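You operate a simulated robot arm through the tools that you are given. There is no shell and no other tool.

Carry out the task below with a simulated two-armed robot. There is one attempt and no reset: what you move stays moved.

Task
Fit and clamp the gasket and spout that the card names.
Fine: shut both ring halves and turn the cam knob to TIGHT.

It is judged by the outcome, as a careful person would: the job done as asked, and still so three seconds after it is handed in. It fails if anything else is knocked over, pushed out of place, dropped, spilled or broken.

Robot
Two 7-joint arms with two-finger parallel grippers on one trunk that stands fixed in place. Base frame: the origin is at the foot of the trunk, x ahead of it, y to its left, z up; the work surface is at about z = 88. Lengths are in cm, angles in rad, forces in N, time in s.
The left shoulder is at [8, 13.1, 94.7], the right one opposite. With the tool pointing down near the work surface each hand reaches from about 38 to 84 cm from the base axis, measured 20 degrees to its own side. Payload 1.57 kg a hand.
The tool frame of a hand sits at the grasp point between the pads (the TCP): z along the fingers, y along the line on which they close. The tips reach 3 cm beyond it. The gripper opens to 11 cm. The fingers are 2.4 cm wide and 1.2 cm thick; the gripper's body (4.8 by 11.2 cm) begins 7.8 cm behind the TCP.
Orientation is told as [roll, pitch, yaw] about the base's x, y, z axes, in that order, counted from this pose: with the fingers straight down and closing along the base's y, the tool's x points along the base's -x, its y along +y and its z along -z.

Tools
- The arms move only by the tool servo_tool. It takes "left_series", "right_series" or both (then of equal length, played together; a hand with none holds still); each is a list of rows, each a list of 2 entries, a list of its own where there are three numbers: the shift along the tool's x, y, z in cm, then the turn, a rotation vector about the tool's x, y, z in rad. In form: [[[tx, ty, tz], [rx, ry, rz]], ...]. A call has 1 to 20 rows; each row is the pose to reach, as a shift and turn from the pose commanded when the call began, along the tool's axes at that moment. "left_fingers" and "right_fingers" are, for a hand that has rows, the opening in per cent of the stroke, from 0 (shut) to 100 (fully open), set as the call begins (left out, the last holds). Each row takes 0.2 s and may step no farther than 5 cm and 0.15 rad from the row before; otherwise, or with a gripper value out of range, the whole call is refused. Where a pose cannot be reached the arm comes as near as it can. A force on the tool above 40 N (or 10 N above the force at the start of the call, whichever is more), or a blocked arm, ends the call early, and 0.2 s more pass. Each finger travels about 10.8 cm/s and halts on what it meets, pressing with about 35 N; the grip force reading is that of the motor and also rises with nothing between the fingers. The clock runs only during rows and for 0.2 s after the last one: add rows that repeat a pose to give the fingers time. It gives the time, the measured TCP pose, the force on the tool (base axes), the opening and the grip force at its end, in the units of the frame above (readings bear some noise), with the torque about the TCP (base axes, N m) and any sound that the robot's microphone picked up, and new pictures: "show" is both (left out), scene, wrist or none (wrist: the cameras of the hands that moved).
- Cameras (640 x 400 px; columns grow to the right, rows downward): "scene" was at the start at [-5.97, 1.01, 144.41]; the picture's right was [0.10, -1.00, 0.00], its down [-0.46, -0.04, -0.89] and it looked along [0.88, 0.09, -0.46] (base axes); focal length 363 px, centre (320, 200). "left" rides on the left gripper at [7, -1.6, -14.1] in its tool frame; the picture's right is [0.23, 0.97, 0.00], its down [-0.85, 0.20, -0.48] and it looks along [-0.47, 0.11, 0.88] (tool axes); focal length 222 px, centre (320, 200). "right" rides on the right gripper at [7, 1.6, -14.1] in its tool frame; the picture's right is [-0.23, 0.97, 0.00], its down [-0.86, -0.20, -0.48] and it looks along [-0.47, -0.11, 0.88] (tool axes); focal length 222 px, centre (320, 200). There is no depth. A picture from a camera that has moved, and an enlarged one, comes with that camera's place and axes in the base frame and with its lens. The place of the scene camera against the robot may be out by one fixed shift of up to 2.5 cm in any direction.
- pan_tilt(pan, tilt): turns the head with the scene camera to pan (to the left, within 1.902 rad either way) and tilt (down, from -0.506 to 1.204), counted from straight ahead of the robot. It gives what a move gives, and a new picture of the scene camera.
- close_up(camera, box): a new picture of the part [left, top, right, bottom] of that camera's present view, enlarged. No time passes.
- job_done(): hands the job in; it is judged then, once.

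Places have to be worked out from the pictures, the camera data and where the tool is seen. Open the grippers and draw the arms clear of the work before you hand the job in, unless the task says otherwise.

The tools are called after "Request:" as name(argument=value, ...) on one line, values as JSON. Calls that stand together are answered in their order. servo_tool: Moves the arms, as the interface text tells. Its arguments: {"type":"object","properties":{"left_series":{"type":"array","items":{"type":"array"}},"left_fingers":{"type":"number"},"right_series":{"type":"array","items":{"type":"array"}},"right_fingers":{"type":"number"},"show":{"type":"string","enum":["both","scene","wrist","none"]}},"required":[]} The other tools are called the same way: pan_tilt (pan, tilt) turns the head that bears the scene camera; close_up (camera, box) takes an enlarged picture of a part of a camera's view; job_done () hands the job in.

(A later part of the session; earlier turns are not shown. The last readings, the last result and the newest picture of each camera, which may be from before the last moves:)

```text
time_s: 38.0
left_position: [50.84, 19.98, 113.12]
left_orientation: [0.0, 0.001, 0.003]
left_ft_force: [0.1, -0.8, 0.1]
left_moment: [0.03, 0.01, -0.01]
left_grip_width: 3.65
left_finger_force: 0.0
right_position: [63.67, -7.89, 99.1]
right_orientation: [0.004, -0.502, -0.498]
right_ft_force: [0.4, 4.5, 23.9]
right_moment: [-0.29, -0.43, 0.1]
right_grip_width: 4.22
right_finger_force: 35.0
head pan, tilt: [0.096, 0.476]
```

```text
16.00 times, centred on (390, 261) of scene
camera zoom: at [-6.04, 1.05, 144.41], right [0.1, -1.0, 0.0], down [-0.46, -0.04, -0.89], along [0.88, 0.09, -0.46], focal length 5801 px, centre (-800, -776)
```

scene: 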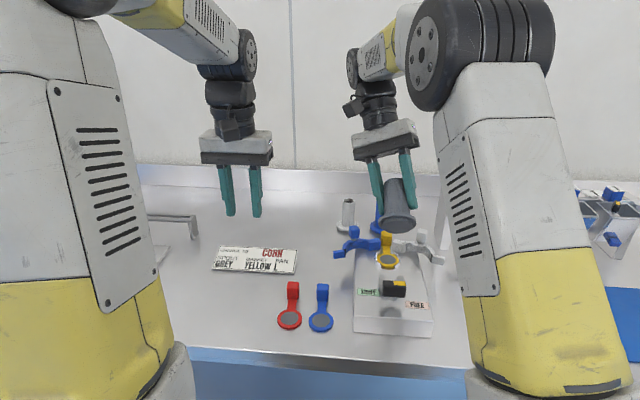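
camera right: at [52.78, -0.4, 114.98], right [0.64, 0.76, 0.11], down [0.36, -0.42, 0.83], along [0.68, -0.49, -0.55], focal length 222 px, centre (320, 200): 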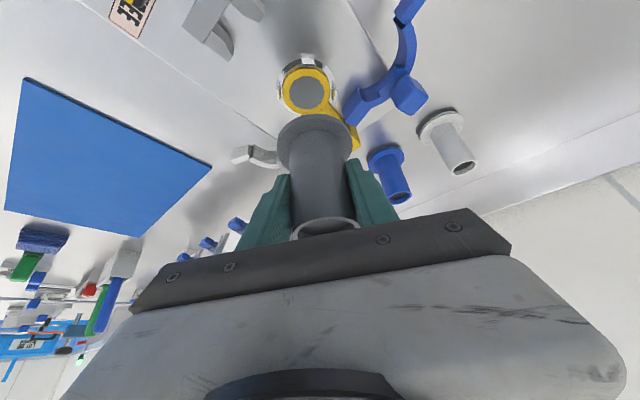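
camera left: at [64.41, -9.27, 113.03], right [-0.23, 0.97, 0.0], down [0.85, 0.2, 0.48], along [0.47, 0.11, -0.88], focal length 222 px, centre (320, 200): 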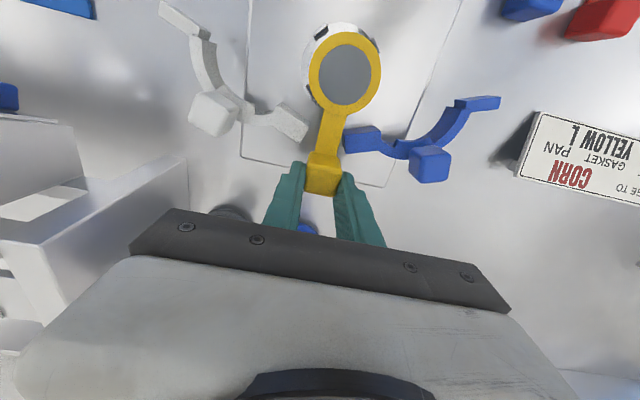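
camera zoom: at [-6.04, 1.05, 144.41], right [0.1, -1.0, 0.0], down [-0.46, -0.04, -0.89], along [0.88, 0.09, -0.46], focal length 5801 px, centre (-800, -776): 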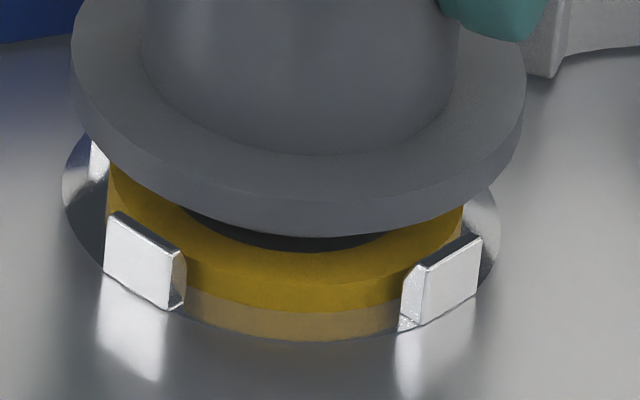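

The contact moment puts the touch point at about (+1.7,−2.2) from the axis: the boss rides on the +x/−y post. I lift slightly, shift −0.35 x / +0.15 y, and lower again.

Request:
servo_tool(right_series=[[[-0.19, 0, -0.35], [0, 0, 0]], [[0.14, -0.04, -0.53], [0, 0, 0]], [[0.24, -0.04, -0.36], [0, 0, 0]], [[0.33, -0.04, -0.18], [0, 0, 0]], [[0.33, -0.04, -0.18], [0, 0, 0]]], show="none")

Request:
close_up(camera="scene", box=[376, 252, 404, 270])

Request:
close_up(camera="scene", box=[360, 205, 420, 275])

```text
time_s: 39.2
left_position: [50.92, 19.93, 113.04]
left_orientation: [0.001, 0.001, 0.001]
left_ft_force: [-0.6, -1.0, 0.1]
left_moment: [0.0, -0.01, -0.01]
left_grip_width: 3.63
left_finger_force: 0.1
right_position: [63.42, -7.81, 98.83]
right_orientation: [-0.003, -0.498, -0.501]
right_ft_force: [-0.5, -0.5, -2.6]
right_moment: [0.0, -0.01, -0.02]
right_grip_width: 4.25
right_finger_force: 34.7
head pan, tilt: [0.096, 0.476]
```

```text
16.00 times, centred on (390, 261) of scene
camera zoom: at [-5.96, 1.01, 144.41], right [0.1, -1.0, 0.0], down [-0.46, -0.04, -0.89], along [0.88, 0.09, -0.46], focal length 5801 px, centre (-800, -776)
```

zoom: 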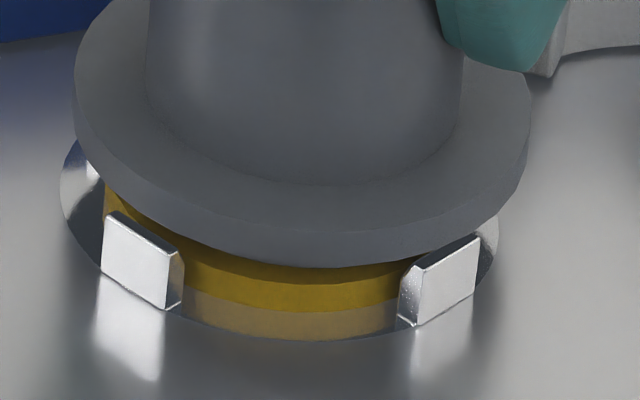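

```text
5.71 times, centred on (390, 240) of scene
camera zoom: at [-5.96, 1.01, 144.41], right [0.1, -1.0, 0.0], down [-0.46, -0.04, -0.89], along [0.88, 0.09, -0.46], focal length 2072 px, centre (-80, -29)
```

zoom: 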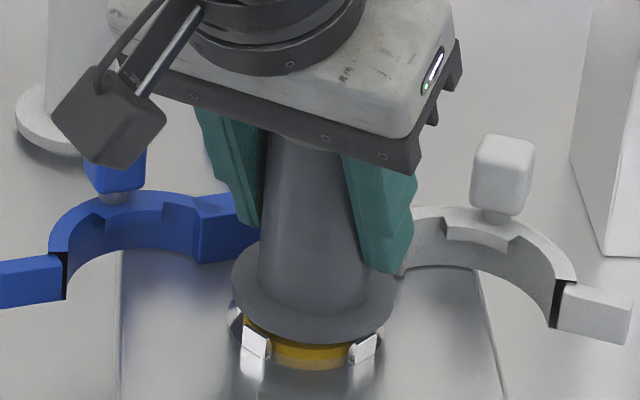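

No contact force now at the height where it touched before, so the boss is between the posts. I continue down gently.

Request:
servo_tool(right_series=[[[0.07, 0, 0.13], [0, 0, 0]], [[0.14, 0, 0.26], [0, 0, 0]], [[0.14, 0, 0.26], [0, 0, 0]]], show="none")

Request:
close_up(camera="scene", box=[376, 252, 404, 270])

```text
time_s: 40.0
left_position: [50.82, 20.02, 113.08]
left_orientation: [0.0, -0.002, -0.001]
left_ft_force: [0.2, 0.2, -0.7]
left_moment: [0.02, -0.03, 0.03]
left_grip_width: 3.62
left_finger_force: 0.0
right_position: [63.29, -7.72, 98.63]
right_orientation: [0.002, -0.501, -0.5]
right_ft_force: [-7.2, 2.9, 18.5]
right_moment: [0.14, 0.42, 0.03]
right_grip_width: 4.2
right_finger_force: 35.0
head pan, tilt: [0.096, 0.476]
```

```text
16.00 times, centred on (390, 261) of scene
camera zoom: at [-6.06, 1.03, 144.41], right [0.1, -1.0, 0.0], down [-0.46, -0.04, -0.89], along [0.88, 0.09, -0.46], focal length 5801 px, centre (-800, -776)
```

zoom: 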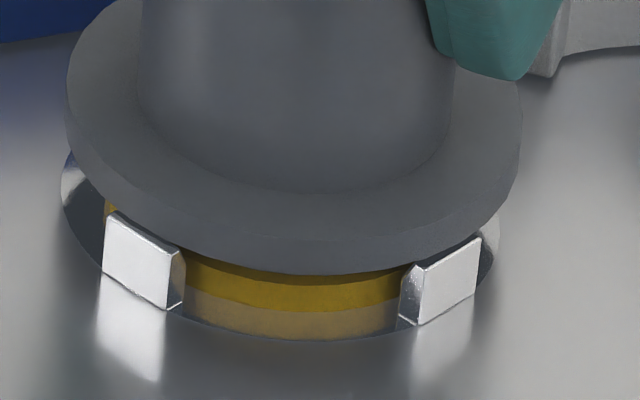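

It is being guided in: force is nearly centred with a −x push of 7 N. I follow with a small −x/+y correction and lower a bit more.

Request:
servo_tool(right_series=[[[0.11, -0.01, -0.06], [0, 0, 0]], [[0.17, -0.01, 0.05], [0, 0, 0]], [[0.17, -0.01, 0.05], [0, 0, 0]]], show="none")

Request:
close_up(camera="scene", box=[376, 252, 404, 270])

Request:
close_up(camera="right", box=[265, 75, 365, 145])

```text
time_s: 40.8
left_position: [50.84, 20.01, 113.11]
left_orientation: [0.001, -0.001, 0.0]
left_ft_force: [-0.1, 0.3, 0.5]
left_moment: [0.0, 0.02, -0.01]
left_grip_width: 3.58
left_finger_force: 0.1
right_position: [63.24, -7.7, 98.58]
right_orientation: [0.001, -0.503, -0.499]
right_ft_force: [6.3, 1.5, 26.5]
right_moment: [0.2, 0.1, -0.01]
right_grip_width: 4.25
right_finger_force: 35.0
head pan, tilt: [0.096, 0.476]
```

```text
16.00 times, centred on (390, 261) of scene
camera zoom: at [-6.01, 1.03, 144.41], right [0.1, -1.0, 0.0], down [-0.46, -0.04, -0.89], along [0.88, 0.09, -0.46], focal length 5801 px, centre (-800, -776)
```

zoom: 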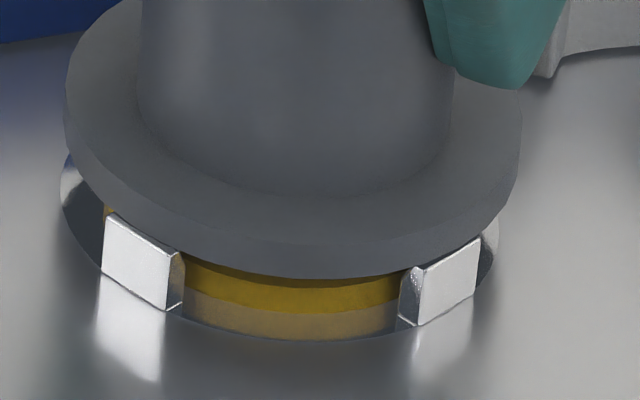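

```text
5.71 times, centred on (315, 110) of right
camera zoom: at [52.59, -0.3, 107.71], right [0.64, 0.76, 0.11], down [0.36, -0.43, 0.83], along [0.68, -0.49, -0.55], focal length 1269 px, centre (349, 714)
```

zoom: 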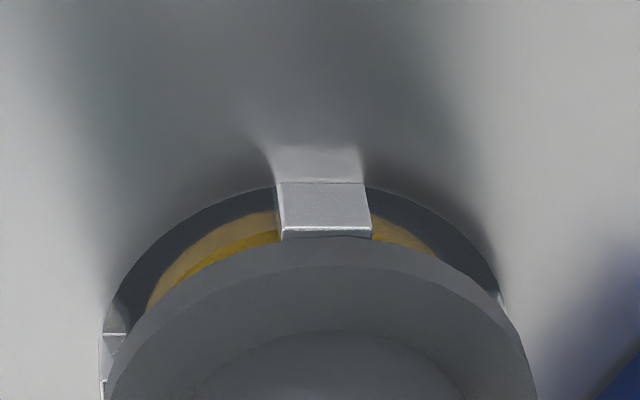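

The x-force flipped sign, so it is centred in x between the posts and essentially bottomed on the gasket. I relax the push slightly and release.

Request:
servo_tool(right_series=[[[-0.1, 0.03, -0.05], [0, 0, 0]], [[-0.1, 0.03, -0.05], [0, 0, 0]]], show="none")

Request:
servo_tool(right_series=[[[0, 0, 0], [0, 0, 0]], [[0, 0, 0], [0, 0, 0]], [[0, 0, 0], [0, 0, 0]]], right_fingers=52, show="none")

Request:
close_up(camera="scene", box=[360, 205, 420, 275])

Request:
close_up(camera="right", box=[220, 40, 440, 220])

```text
time_s: 41.4
left_position: [50.96, 20.09, 113.17]
left_orientation: [-0.001, 0.001, 0.001]
left_ft_force: [-0.7, -0.3, 0.3]
left_moment: [-0.01, -0.02, 0.02]
left_grip_width: 3.63
left_finger_force: 0.0
right_position: [63.19, -7.86, 98.53]
right_orientation: [0.001, -0.5, -0.499]
right_ft_force: [2.5, 4.0, 23.4]
right_moment: [0.22, 0.29, -0.04]
right_grip_width: 4.24
right_finger_force: 35.5
head pan, tilt: [0.096, 0.476]
```

```text
time_s: 42.2
left_position: [50.88, 20.13, 113.12]
left_orientation: [0.001, 0.0, 0.0]
left_ft_force: [0.4, -0.4, -0.5]
left_moment: [0.03, 0.01, 0.03]
left_grip_width: 3.65
left_finger_force: 0.1
right_position: [63.29, -7.97, 98.45]
right_orientation: [-0.003, -0.499, -0.499]
right_ft_force: [0.1, 0.6, -0.6]
right_moment: [0.0, 0.01, -0.02]
right_grip_width: 5.72
right_finger_force: 0.1
head pan, tilt: [0.096, 0.476]
```

```text
5.71 times, centred on (390, 240) of scene
camera zoom: at [-5.97, 1.01, 144.41], right [0.1, -1.0, 0.0], down [-0.46, -0.04, -0.89], along [0.88, 0.09, -0.46], focal length 2072 px, centre (-80, -29)
```

zoom: 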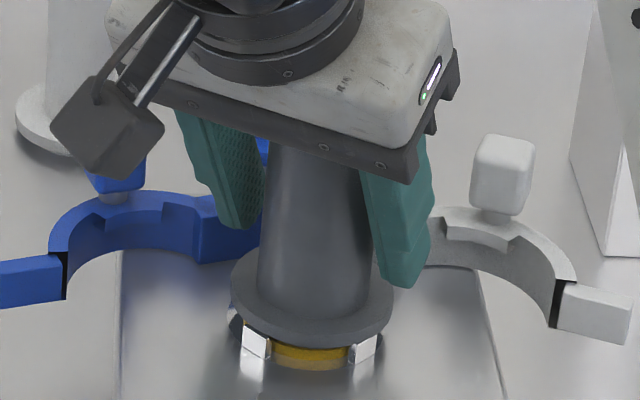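

```text
2.22 times, centred on (330, 130) of right
camera zoom: at [52.63, -0.35, 107.66], right [0.64, 0.76, 0.11], down [0.36, -0.42, 0.83], along [0.68, -0.49, -0.55], focal length 494 px, centre (298, 356)
```

zoom: 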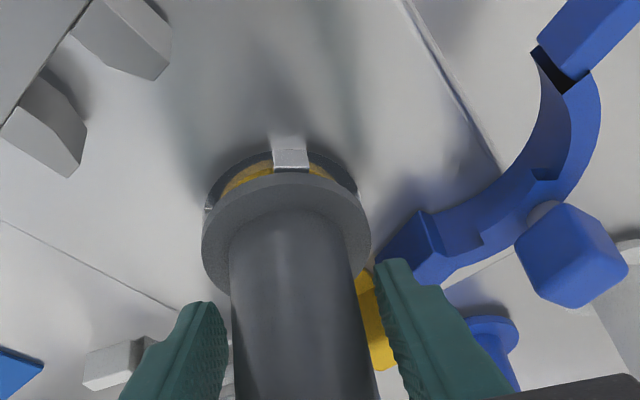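

The spout stands by itself on the seat. I withdraw the right hand back along its approach line and inspect the result.

Request:
servo_tool(right_series=[[[0, 0, -1.5], [0, 0, 0]], [[0, 0, -4], [0, 0, 0]], [[0, 0, -7], [0, 0, 0]], [[0, 0, -10], [0, 0, 0]], [[0, 0, -13], [0, 0, 0]], [[0, 0, -13], [0, 0, 0]]], show="wrist")

Request:
close_up(camera="scene", box=[340, 205, 460, 285])

Request:
close_up(camera="scene", box=[370, 240, 410, 275])

Request:
close_up(camera="right", box=[200, 20, 480, 220])

Request:
close_up(camera="left", box=[60, 100, 220, 220])

```text
time_s: 43.6
left_position: [50.98, 20.02, 113.02]
left_orientation: [0.0, 0.001, 0.0]
left_ft_force: [-0.1, -0.1, -1.0]
left_moment: [-0.01, 0.0, 0.02]
left_grip_width: 3.64
left_finger_force: 0.1
right_position: [57.91, -4.99, 109.75]
right_orientation: [0.0, -0.498, -0.497]
right_ft_force: [0.0, -0.4, 0.1]
right_moment: [-0.02, -0.02, 0.02]
right_grip_width: 5.7
right_finger_force: 0.2
head pan, tilt: [0.096, 0.476]
camera right: at [47.32, 2.61, 118.93], right [0.64, 0.76, 0.11], down [0.36, -0.42, 0.83], along [0.68, -0.49, -0.55], focal length 222 px, centre (320, 200)
```

right: 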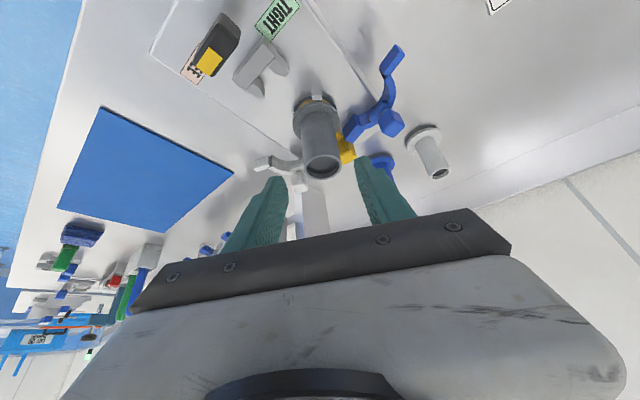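

```text
5.00 times, centred on (400, 245) of scene
camera zoom: at [-5.96, 1.01, 144.41], right [0.1, -1.0, 0.0], down [-0.46, -0.04, -0.89], along [0.88, 0.09, -0.46], focal length 1813 px, centre (-80, -25)
```

zoom: 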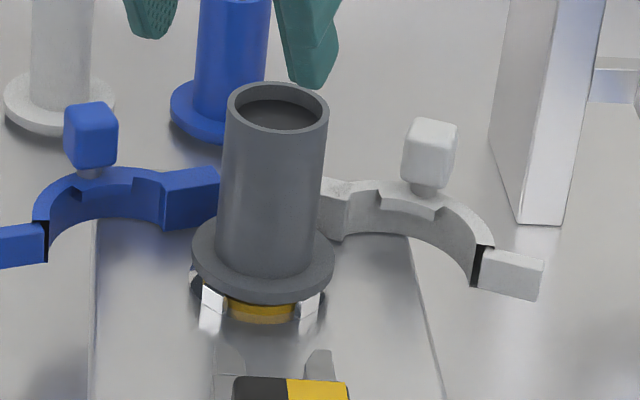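

```text
11.43 times, centred on (390, 258) of scene
camera zoom: at [-5.96, 1.01, 144.41], right [0.1, -1.0, 0.0], down [-0.46, -0.04, -0.89], along [0.88, 0.09, -0.46], focal length 4144 px, centre (-480, -457)
```

zoom: 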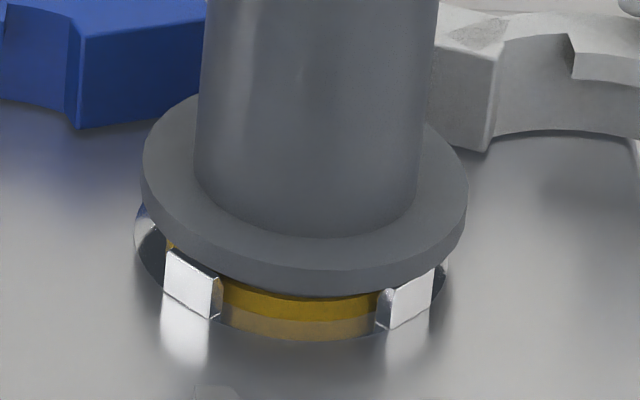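

```text
2.00 times, centred on (340, 120) of right
camera zoom: at [47.32, 2.61, 118.93], right [0.64, 0.76, 0.11], down [0.36, -0.42, 0.83], along [0.68, -0.49, -0.55], focal length 444 px, centre (280, 360)
```

zoom: 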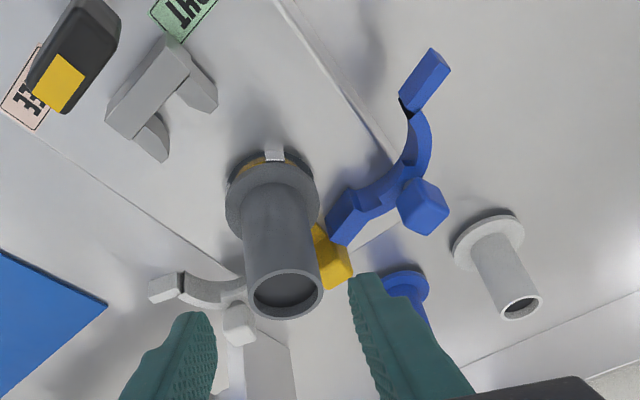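

```text
3.33 times, centred on (140, 160) of left
camera zoom: at [43.96, 18.54, 127.2], right [-0.23, 0.97, 0.0], down [0.85, 0.2, 0.48], along [0.47, 0.11, -0.88], focal length 740 px, centre (920, 333)
```

zoom: 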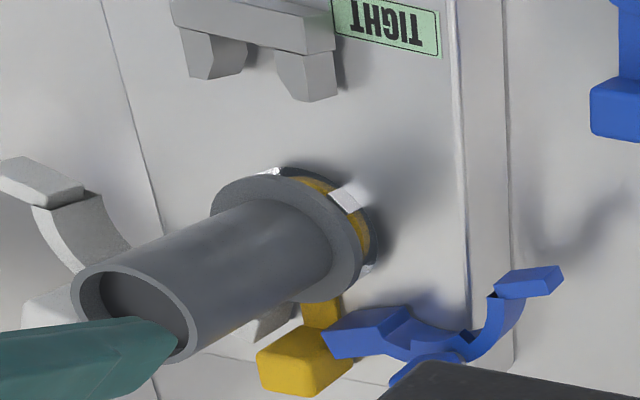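

The spout is fully down: the flange sits right at the post tops. Next, the white half: I will push its upright knob with closed fingers around its hinge (≈[68.3,-11.2]). I set the right hand vertical, close the fingers and go above a spot behind the knob.

Request:
servo_tool(right_series=[[[-2, -0.5, 0], [0, 0.1, 0]], [[-4.7, -1.1, 2.2], [0, 0.2, 0]], [[-7.1, -1.65, 3.5], [0, 0.3, 0]], [[-9.5, -2.2, 4.9], [0, 0.4, 0]], [[-11.8, -2.75, 6.3], [0, 0.5, 0]], [[-14.16, -3.27, 7.74], [0, 0.5, 0]], [[-14.16, -3.27, 7.74], [0, 0.5, 0]], [[-14.16, -3.27, 7.74], [0, 0.5, 0]]], right_fingers=0)

Request:
close_up(camera="right", box=[180, 40, 460, 220])

Request:
close_up(camera="scene", box=[340, 155, 470, 285])

```text
time_s: 45.4
left_position: [50.91, 20.1, 113.08]
left_orientation: [0.0, 0.0, 0.0]
left_ft_force: [0.4, 0.2, 0.1]
left_moment: [-0.01, -0.02, -0.01]
left_grip_width: 3.61
left_finger_force: 0.1
right_position: [70.35, -15.39, 110.01]
right_orientation: [0.001, 0.001, -0.499]
right_ft_force: [-0.3, -0.5, 0.4]
right_moment: [-0.03, 0.0, 0.0]
right_grip_width: 0.0
right_finger_force: 21.0
head pan, tilt: [0.096, 0.476]
camera right: at [64.92, -10.78, 124.28], right [0.67, 0.75, 0.0], down [0.66, -0.58, 0.48], along [0.36, -0.32, -0.88], focal length 222 px, centre (320, 200)
```

scene: 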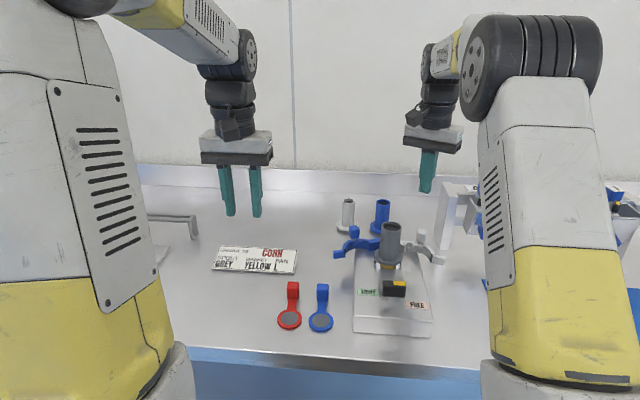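
right: 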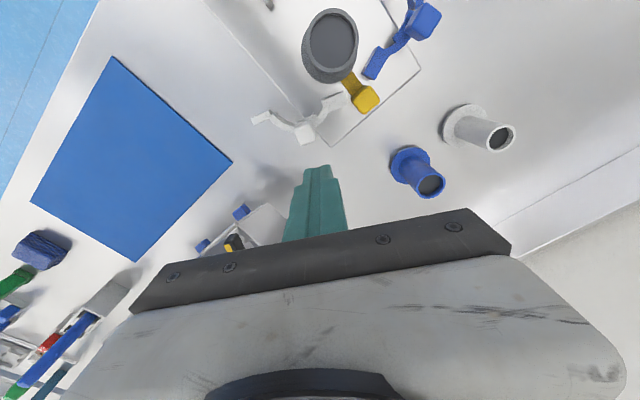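

```text
2.22 times, centred on (320, 130) of right
camera zoom: at [64.92, -10.78, 124.28], right [0.67, 0.75, 0.0], down [0.66, -0.58, 0.48], along [0.36, -0.32, -0.88], focal length 494 px, centre (320, 356)
```

zoom: 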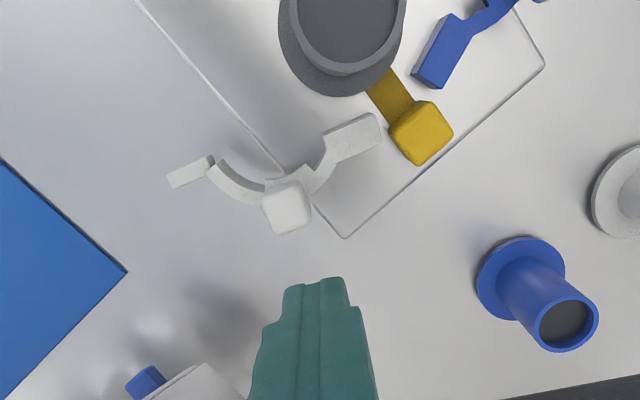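

```text
3.08 times, centred on (405, 220) of scene
camera zoom: at [-5.96, 1.01, 144.41], right [0.1, -1.0, 0.0], down [-0.46, -0.04, -0.89], along [0.88, 0.09, -0.46], focal length 1116 px, centre (58, 138)
```

zoom: 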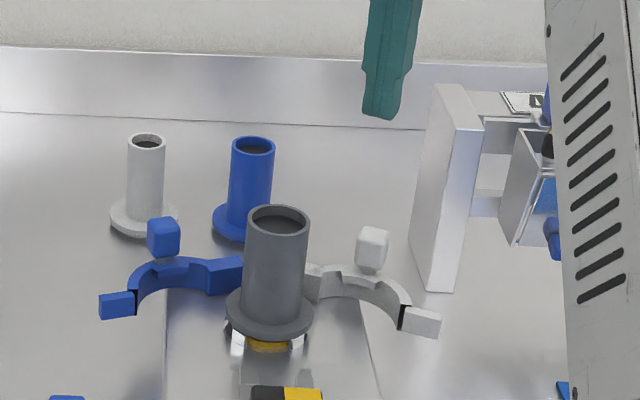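

The knob is at ≈[68.2,-15.9]. I lower the closed fingers just behind it (x≈71.5) so the tips come to z≈95.4, above the arc.

Request:
servo_tool(right_series=[[[-1.28, -0.1, 2], [0, 0, 0]], [[-1.28, -0.1, 5], [0, 0, 0]], [[-1.28, -0.1, 8], [0, 0, 0]], [[-1.28, -0.1, 10.5], [0, 0, 0]], [[-1.28, -0.1, 11.5], [0, 0, 0]], [[-1.28, -0.1, 11.5], [0, 0, 0]]], show="none")

Request:
close_up(camera="right", box=[220, 60, 440, 210])

Request:
close_up(camera="scene", box=[370, 190, 470, 280])

```text
time_s: 46.8
left_position: [51.0, 20.13, 113.05]
left_orientation: [0.0, 0.001, 0.0]
left_ft_force: [-0.4, 0.0, -0.2]
left_moment: [-0.04, 0.02, 0.03]
left_grip_width: 3.65
left_finger_force: 0.0
right_position: [71.31, -16.07, 98.46]
right_orientation: [0.0, -0.001, -0.499]
right_ft_force: [0.5, 0.0, -0.1]
right_moment: [0.05, -0.02, 0.02]
right_grip_width: 0.0
right_finger_force: 21.0
head pan, tilt: [0.096, 0.476]
```

```text
2.67 times, centred on (330, 135) of right
camera zoom: at [66.0, -11.41, 112.64], right [0.67, 0.75, 0.0], down [0.66, -0.58, 0.48], along [0.36, -0.32, -0.88], focal length 592 px, centre (293, 373)
```

zoom: 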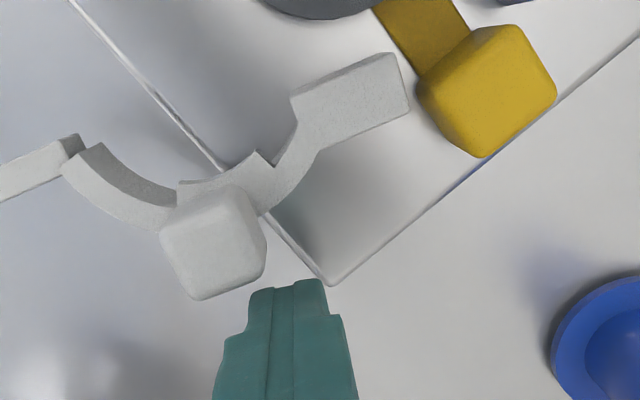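

```text
4.44 times, centred on (420, 235) of scene
camera zoom: at [-5.96, 1.01, 144.41], right [0.1, -1.0, 0.0], down [-0.46, -0.04, -0.89], along [0.88, 0.09, -0.46], focal length 1612 px, centre (-124, 44)
```

zoom: 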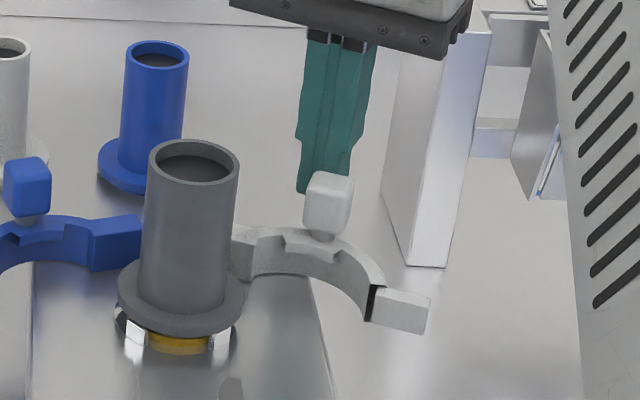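

The tips stand ~2.5 cm behind the knob. I push it along the hinge circle through the first ~40°, then look.

Request:
servo_tool(right_series=[[[1.03, 0.12, 0], [0, 0, 0]], [[1.61, -0.42, 0], [0, 0, 0.05]], [[2.23, -1.02, 0], [0, 0, 0.1]], [[2.95, -1.49, 0], [0, 0, 0.15]], [[3.72, -1.84, 0], [0, 0, 0.2]], [[3.72, -1.84, 0], [0, 0, 0.2]]], show="none")

Request:
close_up(camera="right", box=[220, 60, 440, 210])

Request:
close_up(camera="scene", box=[340, 190, 460, 290])

```text
time_s: 48.2
left_position: [50.89, 20.04, 113.22]
left_orientation: [-0.002, 0.001, 0.0]
left_ft_force: [-0.2, -0.7, -0.3]
left_moment: [-0.01, 0.02, -0.01]
left_grip_width: 3.63
left_finger_force: 0.0
right_position: [67.14, -16.03, 98.37]
right_orientation: [-0.001, 0.0, -0.701]
right_ft_force: [0.6, 0.6, 1.2]
right_moment: [-0.04, 0.0, 0.0]
right_grip_width: 0.0
right_finger_force: 21.3
head pan, tilt: [0.096, 0.476]
```

```text
2.67 times, centred on (330, 135) of right
camera zoom: at [62.89, -10.37, 112.69], right [0.8, 0.6, 0.0], down [0.53, -0.7, 0.48], along [0.29, -0.38, -0.88], focal length 592 px, centre (293, 373)
```

zoom: 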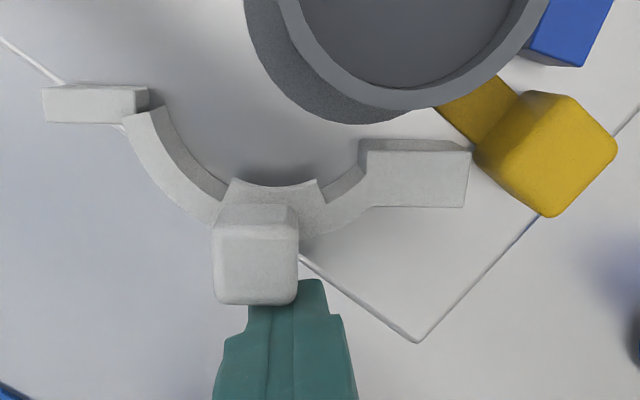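

```text
4.00 times, centred on (400, 240) of scene
camera zoom: at [-5.96, 1.01, 144.41], right [0.1, -1.0, 0.0], down [-0.46, -0.04, -0.89], along [0.88, 0.09, -0.46], focal length 1450 px, centre (0, 40)
```

zoom: 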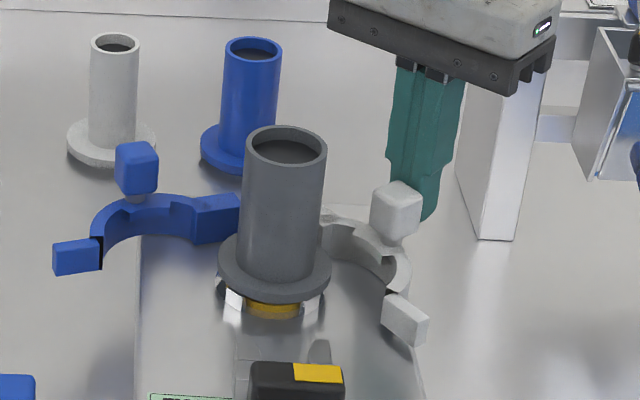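

The half swings freely. I continue along the circle.

Request:
servo_tool(right_series=[[[0.37, -0.17, 0], [0, 0, 0.04]], [[0.745, -0.326, 0], [0, 0, 0.08]], [[1.16, -0.44, 0], [0, 0, 0.12]], [[1.566, -0.547, 0], [0, 0, 0.16]], [[2.0, -0.595, 0], [0, 0, 0.2]], [[2.0, -0.595, 0], [0, 0, 0.2]]], show="none")

Request:
close_up(camera="right", box=[200, 30, 440, 210])

Request:
close_up(camera="scene", box=[340, 190, 460, 290])

```text
time_s: 49.6
left_position: [50.89, 20.08, 113.18]
left_orientation: [0.002, 0.002, 0.0]
left_ft_force: [0.4, 0.3, -0.5]
left_moment: [-0.03, 0.01, 0.03]
left_grip_width: 3.6
left_finger_force: 0.0
right_position: [65.35, -15.11, 98.35]
right_orientation: [0.0, 0.0, -0.899]
right_ft_force: [-0.9, -0.5, -0.2]
right_moment: [-0.04, 0.04, 0.02]
right_grip_width: 0.0
right_finger_force: 21.1
head pan, tilt: [0.096, 0.476]
```

```text
2.22 times, centred on (320, 120) of right
camera zoom: at [62.24, -8.73, 112.65], right [0.9, 0.43, 0.0], down [0.38, -0.79, 0.48], along [0.2, -0.43, -0.88], focal length 494 px, centre (320, 378)
```

zoom: 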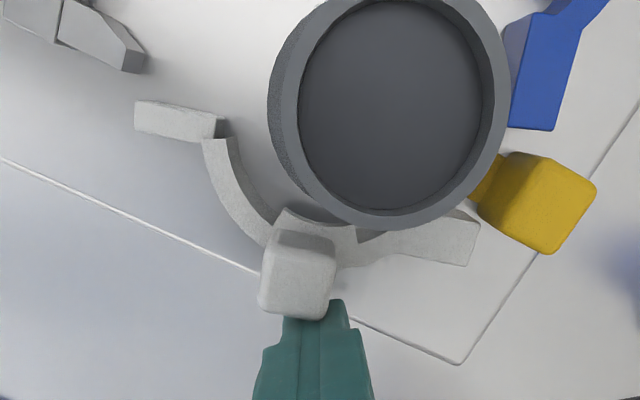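

```text
4.00 times, centred on (400, 240) of scene
camera zoom: at [-5.96, 1.01, 144.41], right [0.1, -1.0, 0.0], down [-0.46, -0.04, -0.89], along [0.88, 0.09, -0.46], focal length 1450 px, centre (0, 40)
```

zoom: 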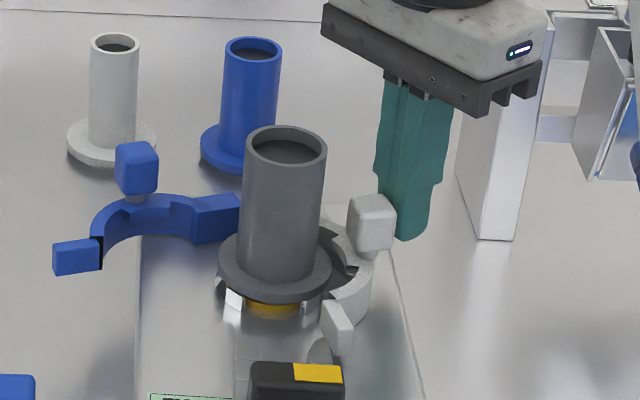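

The white half is nearly round the flange. I keep pushing in small steps, watching the force.

Request:
servo_tool(right_series=[[[0.29, -0.07, 0], [0, 0, 0.03]], [[0.576, -0.13, 0], [0, 0, 0.06]], [[0.85, -0.17, 0], [0, 0, 0.09]], [[1.116, -0.2, 0], [0, 0, 0.12]], [[1.116, -0.2, 0], [0, 0, 0.12]]], show="none")

Request:
close_up(camera="right", box=[200, 30, 440, 210])

Request:
close_up(camera="scene", box=[350, 220, 430, 290])

```text
time_s: 50.8
left_position: [50.95, 20.05, 113.17]
left_orientation: [0.0, 0.001, 0.001]
left_ft_force: [-0.2, 0.2, -0.6]
left_moment: [-0.02, -0.02, -0.01]
left_grip_width: 3.64
left_finger_force: 0.0
right_position: [64.61, -14.36, 98.55]
right_orientation: [0.0, -0.001, -1.019]
right_ft_force: [0.1, 0.0, -0.3]
right_moment: [0.01, 0.02, -0.01]
right_grip_width: 0.01
right_finger_force: 21.2
head pan, tilt: [0.096, 0.476]
```

```text
2.22 times, centred on (320, 120) of right
camera zoom: at [62.23, -7.73, 112.67], right [0.95, 0.32, 0.0], down [0.28, -0.83, 0.48], along [0.15, -0.45, -0.88], focal length 494 px, centre (320, 378)
```

zoom: 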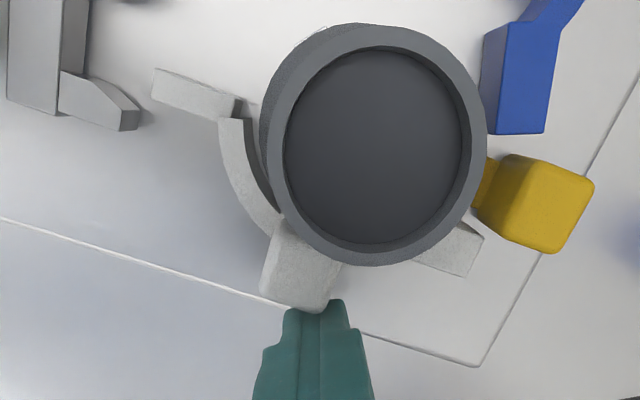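

```text
5.71 times, centred on (390, 255) of scene
camera zoom: at [-5.96, 1.01, 144.41], right [0.1, -1.0, 0.0], down [-0.46, -0.04, -0.89], along [0.88, 0.09, -0.46], focal length 2072 px, centre (-80, -114)
```

zoom: 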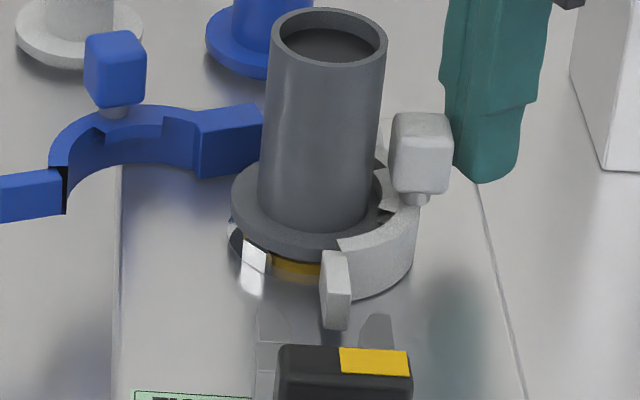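

Almost closed with no resistance so far. I push on with small steps until it meets its stop.

Request:
servo_tool(right_series=[[[0.2, -0.06, 0], [0, 0, 0.02]], [[0.396, -0.11, 0], [0, 0, 0.04]], [[0.57, -0.13, 0], [0, 0, 0.06]], [[0.741, -0.155, 0], [0, 0, 0.08]], [[0.741, -0.155, 0], [0, 0, 0.08]]], show="none")

Request:
close_up(camera="scene", box=[350, 220, 430, 290])

Request:
close_up(camera="right", box=[200, 30, 440, 210])

```text
time_s: 52.0
left_position: [51.0, 20.04, 113.14]
left_orientation: [-0.001, 0.0, 0.001]
left_ft_force: [0.0, -0.6, -0.8]
left_moment: [-0.01, 0.0, -0.02]
left_grip_width: 3.64
left_finger_force: 0.0
right_position: [64.13, -14.22, 98.5]
right_orientation: [0.001, -0.003, -1.105]
right_ft_force: [17.8, -22.1, -0.4]
right_moment: [-0.21, -0.29, -0.18]
right_grip_width: 0.0
right_finger_force: 21.3
head pan, tilt: [0.096, 0.476]
```

```text
5.71 times, centred on (390, 255) of scene
camera zoom: at [-5.87, 0.9, 144.42], right [0.1, -1.0, 0.0], down [-0.46, -0.04, -0.89], along [0.88, 0.09, -0.46], focal length 2072 px, centre (-80, -114)
```

zoom: 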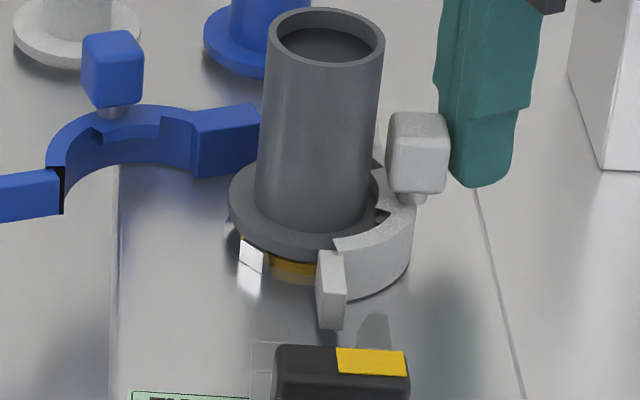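

```text
2.22 times, centred on (320, 120) of right
camera zoom: at [62.41, -7.33, 112.66], right [0.97, 0.24, 0.0], down [0.21, -0.85, 0.48], along [0.12, -0.47, -0.88], focal length 494 px, centre (320, 378)
```

zoom: 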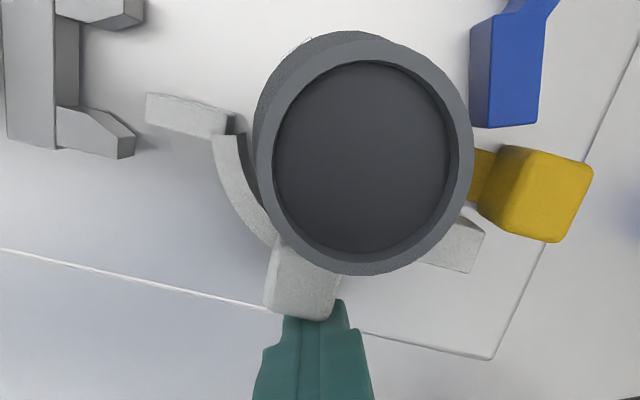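

A 28 N push-back and the lug's inner face on the centreline show the white half is shut. I back the right hand off, raise it and take it aside, then check that the half stays.

Request:
servo_tool(right_series=[[[-1, 0, 0], [0, 0, 0]], [[-2, 0, -0.5], [0, 0, 0]], [[-2.5, 0, -4], [0, 0, 0]], [[-2.5, 0, -8], [0, 0, -0.1]], [[-2.5, 0, -12], [0, 0, -0.23]], [[-2.4, -3.5, -14], [0, 0, -0.36]], [[-2.2, -7, -14], [0, 0, -0.49]], [[-2, -10.5, -14], [0, 0, -0.62]], [[-1.8, -14, -14], [0, 0, -0.75]], [[-1.66, -16.6, -14], [0, 0, -0.88]], [[-1.66, -16.6, -14], [0, 0, -1.0]], [[-1.66, -16.6, -14], [0, 0, -1.1]]], show="scene")

Request:
close_up(camera="scene", box=[350, 220, 430, 290])

Request:
close_up(camera="left", box=[60, 60, 220, 220])

Request:
close_up(camera="right", box=[330, 20, 600, 240])

```text
time_s: 54.6
left_position: [50.78, 20.07, 113.12]
left_orientation: [0.001, -0.001, -0.001]
left_ft_force: [1.0, -0.3, 0.0]
left_moment: [-0.01, 0.02, 0.02]
left_grip_width: 3.66
left_finger_force: 0.0
right_position: [49.94, -22.92, 112.46]
right_orientation: [0.002, 0.001, 0.003]
right_ft_force: [0.4, 0.7, 0.3]
right_moment: [-0.01, -0.01, -0.02]
right_grip_width: 0.0
right_finger_force: 21.3
head pan, tilt: [0.096, 0.476]
```

scene: 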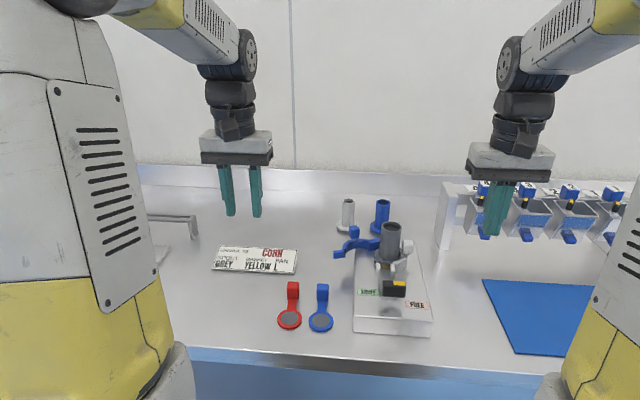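

```text
5.71 times, centred on (390, 255) of scene
camera zoom: at [-5.97, 1.01, 144.41], right [0.1, -1.0, 0.0], down [-0.46, -0.04, -0.89], along [0.88, 0.09, -0.46], focal length 2072 px, centre (-80, -114)
```

zoom: 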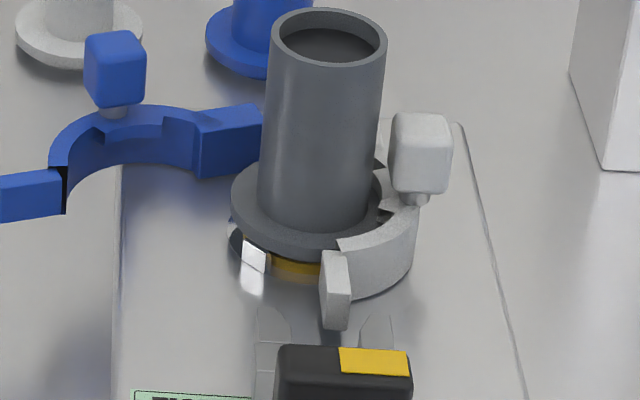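

```text
2.50 times, centred on (140, 140) of left
camera zoom: at [43.96, 18.53, 127.2], right [-0.23, 0.97, 0.0], down [0.85, 0.2, 0.48], along [0.47, 0.11, -0.88], focal length 555 px, centre (770, 350)
```

zoom: 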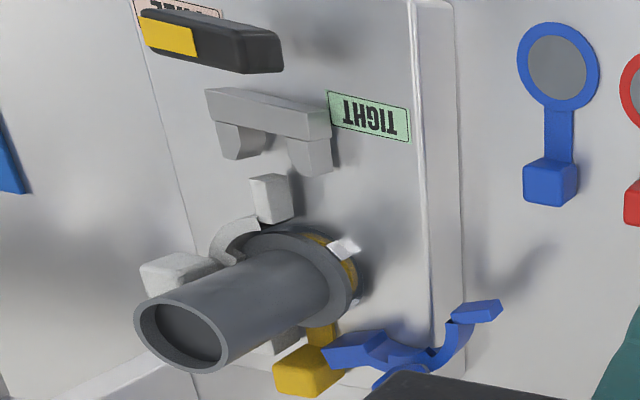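

```text
1.82 times, centred on (465, 130) of right
camera zoom: at [42.97, -21.42, 126.68], right [0.22, 0.97, 0.0], down [0.86, -0.2, 0.48], along [0.47, -0.11, -0.88], focal length 404 px, centre (56, 327)
```

zoom: 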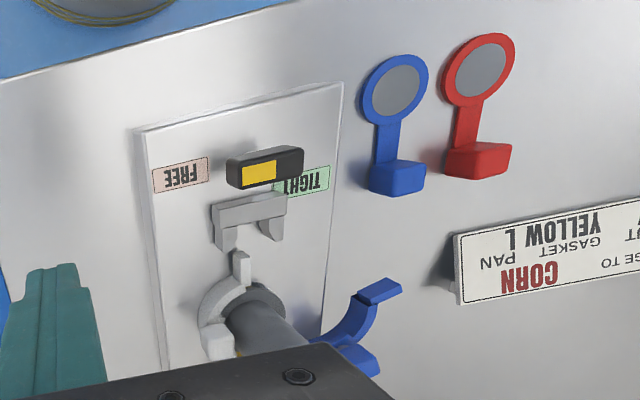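

The white half stays shut. Now the mirror-image job for the blue half with the left hand: fingers closed, yaw +0.5, above a spot behind its knob.

Request:
servo_tool(left_series=[[[-2.8, -2.9, 0], [0, 0, -0.07]], [[-5.6, -5.9, 0], [0, 0, -0.14]], [[-8.4, -8.9, 0], [0, 0, -0.21]], [[-11.2, -11.8, 0], [0, 0, -0.28]], [[-14, -14.7, 0], [0, 0, -0.35]], [[-16.8, -17.6, 0], [0, 0, -0.42]], [[-19.5, -20.6, 1], [0, 0, -0.5]], [[-19.5, -20.6, 3], [0, 0, -0.5]], [[-19.5, -20.6, 3], [0, 0, -0.5]]], left_fingers=0)

Request:
close_up(camera="left", box=[180, 40, 460, 220])

Request:
close_up(camera="scene", box=[320, 155, 450, 285])

```text
time_s: 56.6
left_position: [70.57, -0.59, 110.08]
left_orientation: [-0.001, -0.001, 0.502]
left_ft_force: [-0.1, 0.4, 0.2]
left_moment: [0.0, 0.0, -0.01]
left_grip_width: 0.0
left_finger_force: 21.0
right_position: [49.99, -22.95, 112.49]
right_orientation: [-0.001, 0.001, 0.002]
right_ft_force: [0.4, -0.5, -0.2]
right_moment: [0.02, -0.02, -0.02]
right_grip_width: 0.01
right_finger_force: 21.1
head pan, tilt: [0.096, 0.476]
camera left: at [65.26, -5.34, 124.23], right [-0.67, 0.74, 0.0], down [0.65, 0.59, 0.48], along [0.36, 0.32, -0.88], focal length 222 px, centre (320, 200)
```

scene: 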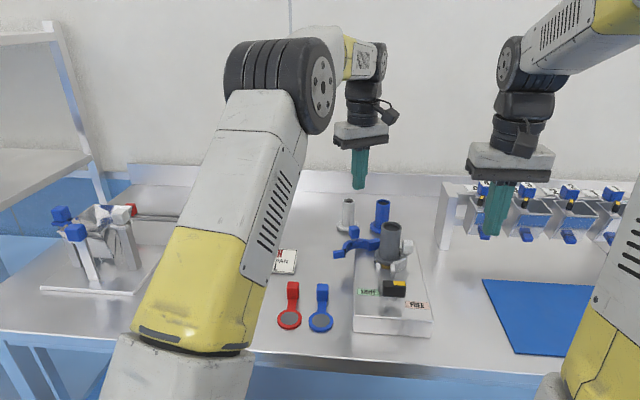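
left: 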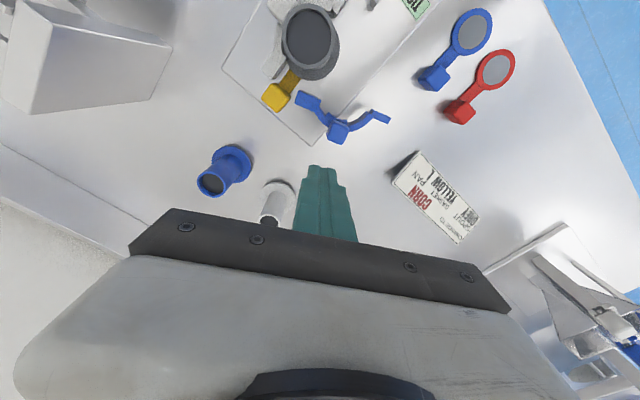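

```text
2.22 times, centred on (320, 130) of left
camera zoom: at [65.26, -5.34, 124.23], right [-0.67, 0.74, 0.0], down [0.65, 0.59, 0.48], along [0.36, 0.32, -0.88], focal length 494 px, centre (320, 356)
```

zoom: 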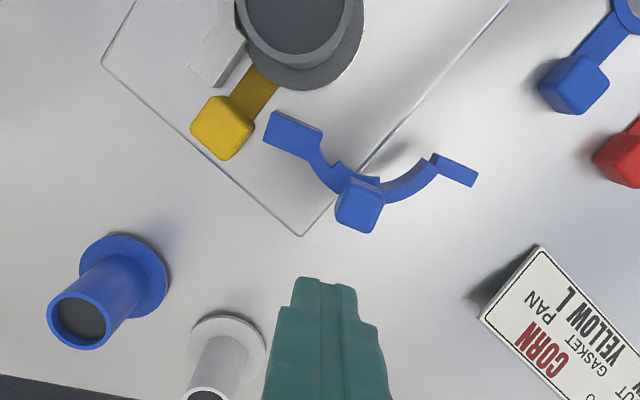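

```text
3.08 times, centred on (385, 220) of scene
camera zoom: at [-5.95, 1.0, 144.41], right [0.1, -1.0, 0.0], down [-0.46, -0.04, -0.89], along [0.88, 0.09, -0.46], focal length 1116 px, centre (120, 138)
```

zoom: 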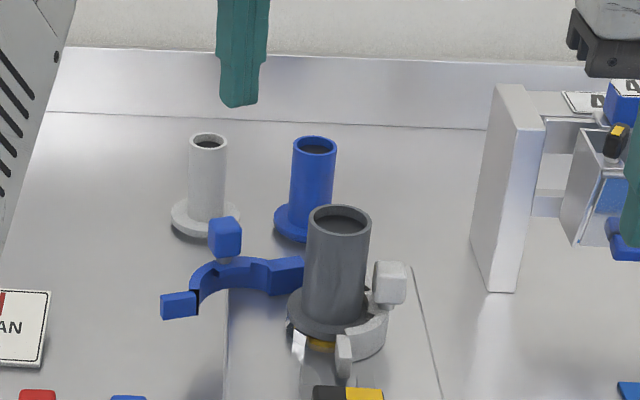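

The blue knob is at ≈[68.0,-0.1]. I lower the closed left fingers behind it.

Request:
servo_tool(left_series=[[[-1.1, 0.14, 2], [0, 0, 0]], [[-1.1, 0.14, 5], [0, 0, 0]], [[-1.1, 0.14, 8], [0, 0, 0]], [[-1.1, 0.14, 10.5], [0, 0, 0]], [[-1.1, 0.14, 11.6], [0, 0, 0]], [[-1.1, 0.14, 11.6], [0, 0, 0]]], show="none")

Request:
close_up(camera="left", box=[200, 60, 420, 210])

```text
time_s: 58.0
left_position: [71.4, 0.2, 98.45]
left_orientation: [0.0, -0.001, 0.502]
left_ft_force: [-0.4, -0.6, 0.0]
left_moment: [0.01, -0.01, 0.03]
left_grip_width: 0.01
left_finger_force: 20.7
right_position: [50.11, -22.88, 112.46]
right_orientation: [0.0, 0.001, 0.0]
right_ft_force: [-0.2, 0.8, 0.2]
right_moment: [0.0, 0.0, -0.01]
right_grip_width: 0.0
right_finger_force: 21.5
head pan, tilt: [0.096, 0.476]
```

```text
2.67 times, centred on (310, 135) of left
camera zoom: at [66.14, -4.6, 112.64], right [-0.67, 0.74, 0.0], down [0.65, 0.59, 0.48], along [0.36, 0.32, -0.88], focal length 592 px, centre (347, 373)
```

zoom: 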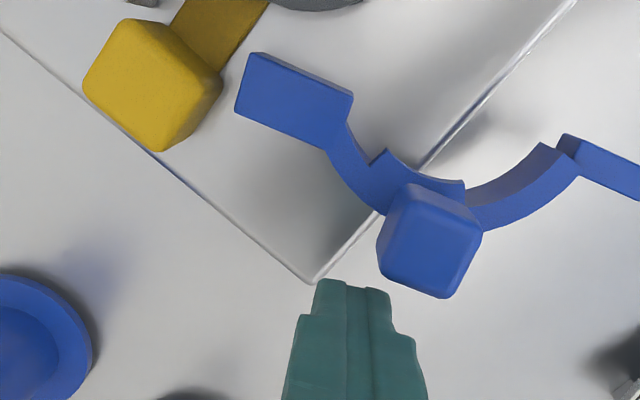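

The geometry mirrors the white side, so I use the mirrored path for the first part.

Request:
servo_tool(left_series=[[[1.03, -0.12, 0], [0, 0, 0]], [[1.61, 0.42, 0], [0, 0, -0.05]], [[2.23, 1.02, 0], [0, 0, -0.1]], [[2.95, 1.49, 0], [0, 0, -0.15]], [[3.72, 1.84, 0], [0, 0, -0.2]], [[3.72, 1.84, 0], [0, 0, -0.2]]], show="none")

Request:
close_up(camera="left", box=[200, 60, 420, 210])

Request:
close_up(camera="scene", box=[330, 190, 450, 290])

```text
time_s: 59.4
left_position: [67.39, -0.27, 98.65]
left_orientation: [0.0, 0.001, 0.701]
left_ft_force: [0.3, -0.2, 0.1]
left_moment: [-0.02, 0.04, 0.01]
left_grip_width: 0.01
left_finger_force: 21.2
right_position: [49.96, -23.02, 112.47]
right_orientation: [-0.001, -0.001, 0.002]
right_ft_force: [-0.4, -0.1, -0.2]
right_moment: [0.0, 0.01, 0.0]
right_grip_width: 0.01
right_finger_force: 21.1
head pan, tilt: [0.096, 0.476]
```

```text
2.67 times, centred on (310, 135) of left
camera zoom: at [63.07, -5.86, 112.74], right [-0.8, 0.6, 0.0], down [0.52, 0.7, 0.48], along [0.29, 0.38, -0.88], focal length 592 px, centre (347, 373)
```

zoom: 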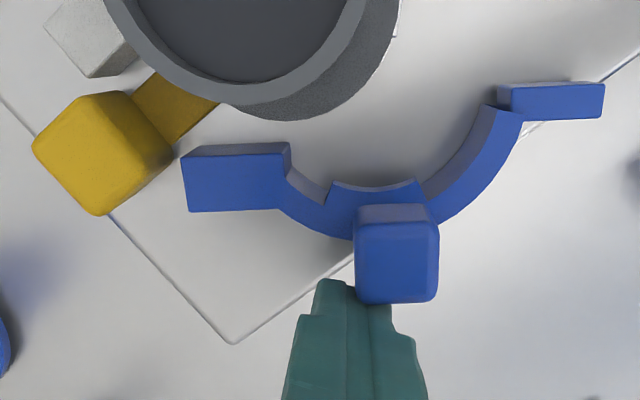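

```text
4.00 times, centred on (390, 240) of scene
camera zoom: at [-5.96, 1.0, 144.41], right [0.1, -1.0, 0.0], down [-0.46, -0.04, -0.89], along [0.88, 0.09, -0.46], focal length 1450 px, centre (40, 40)
```

zoom: 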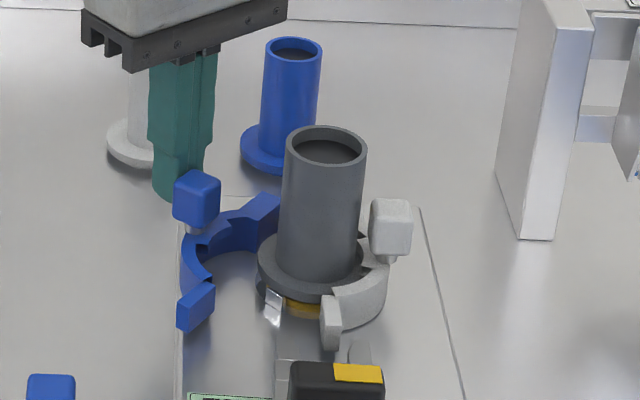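

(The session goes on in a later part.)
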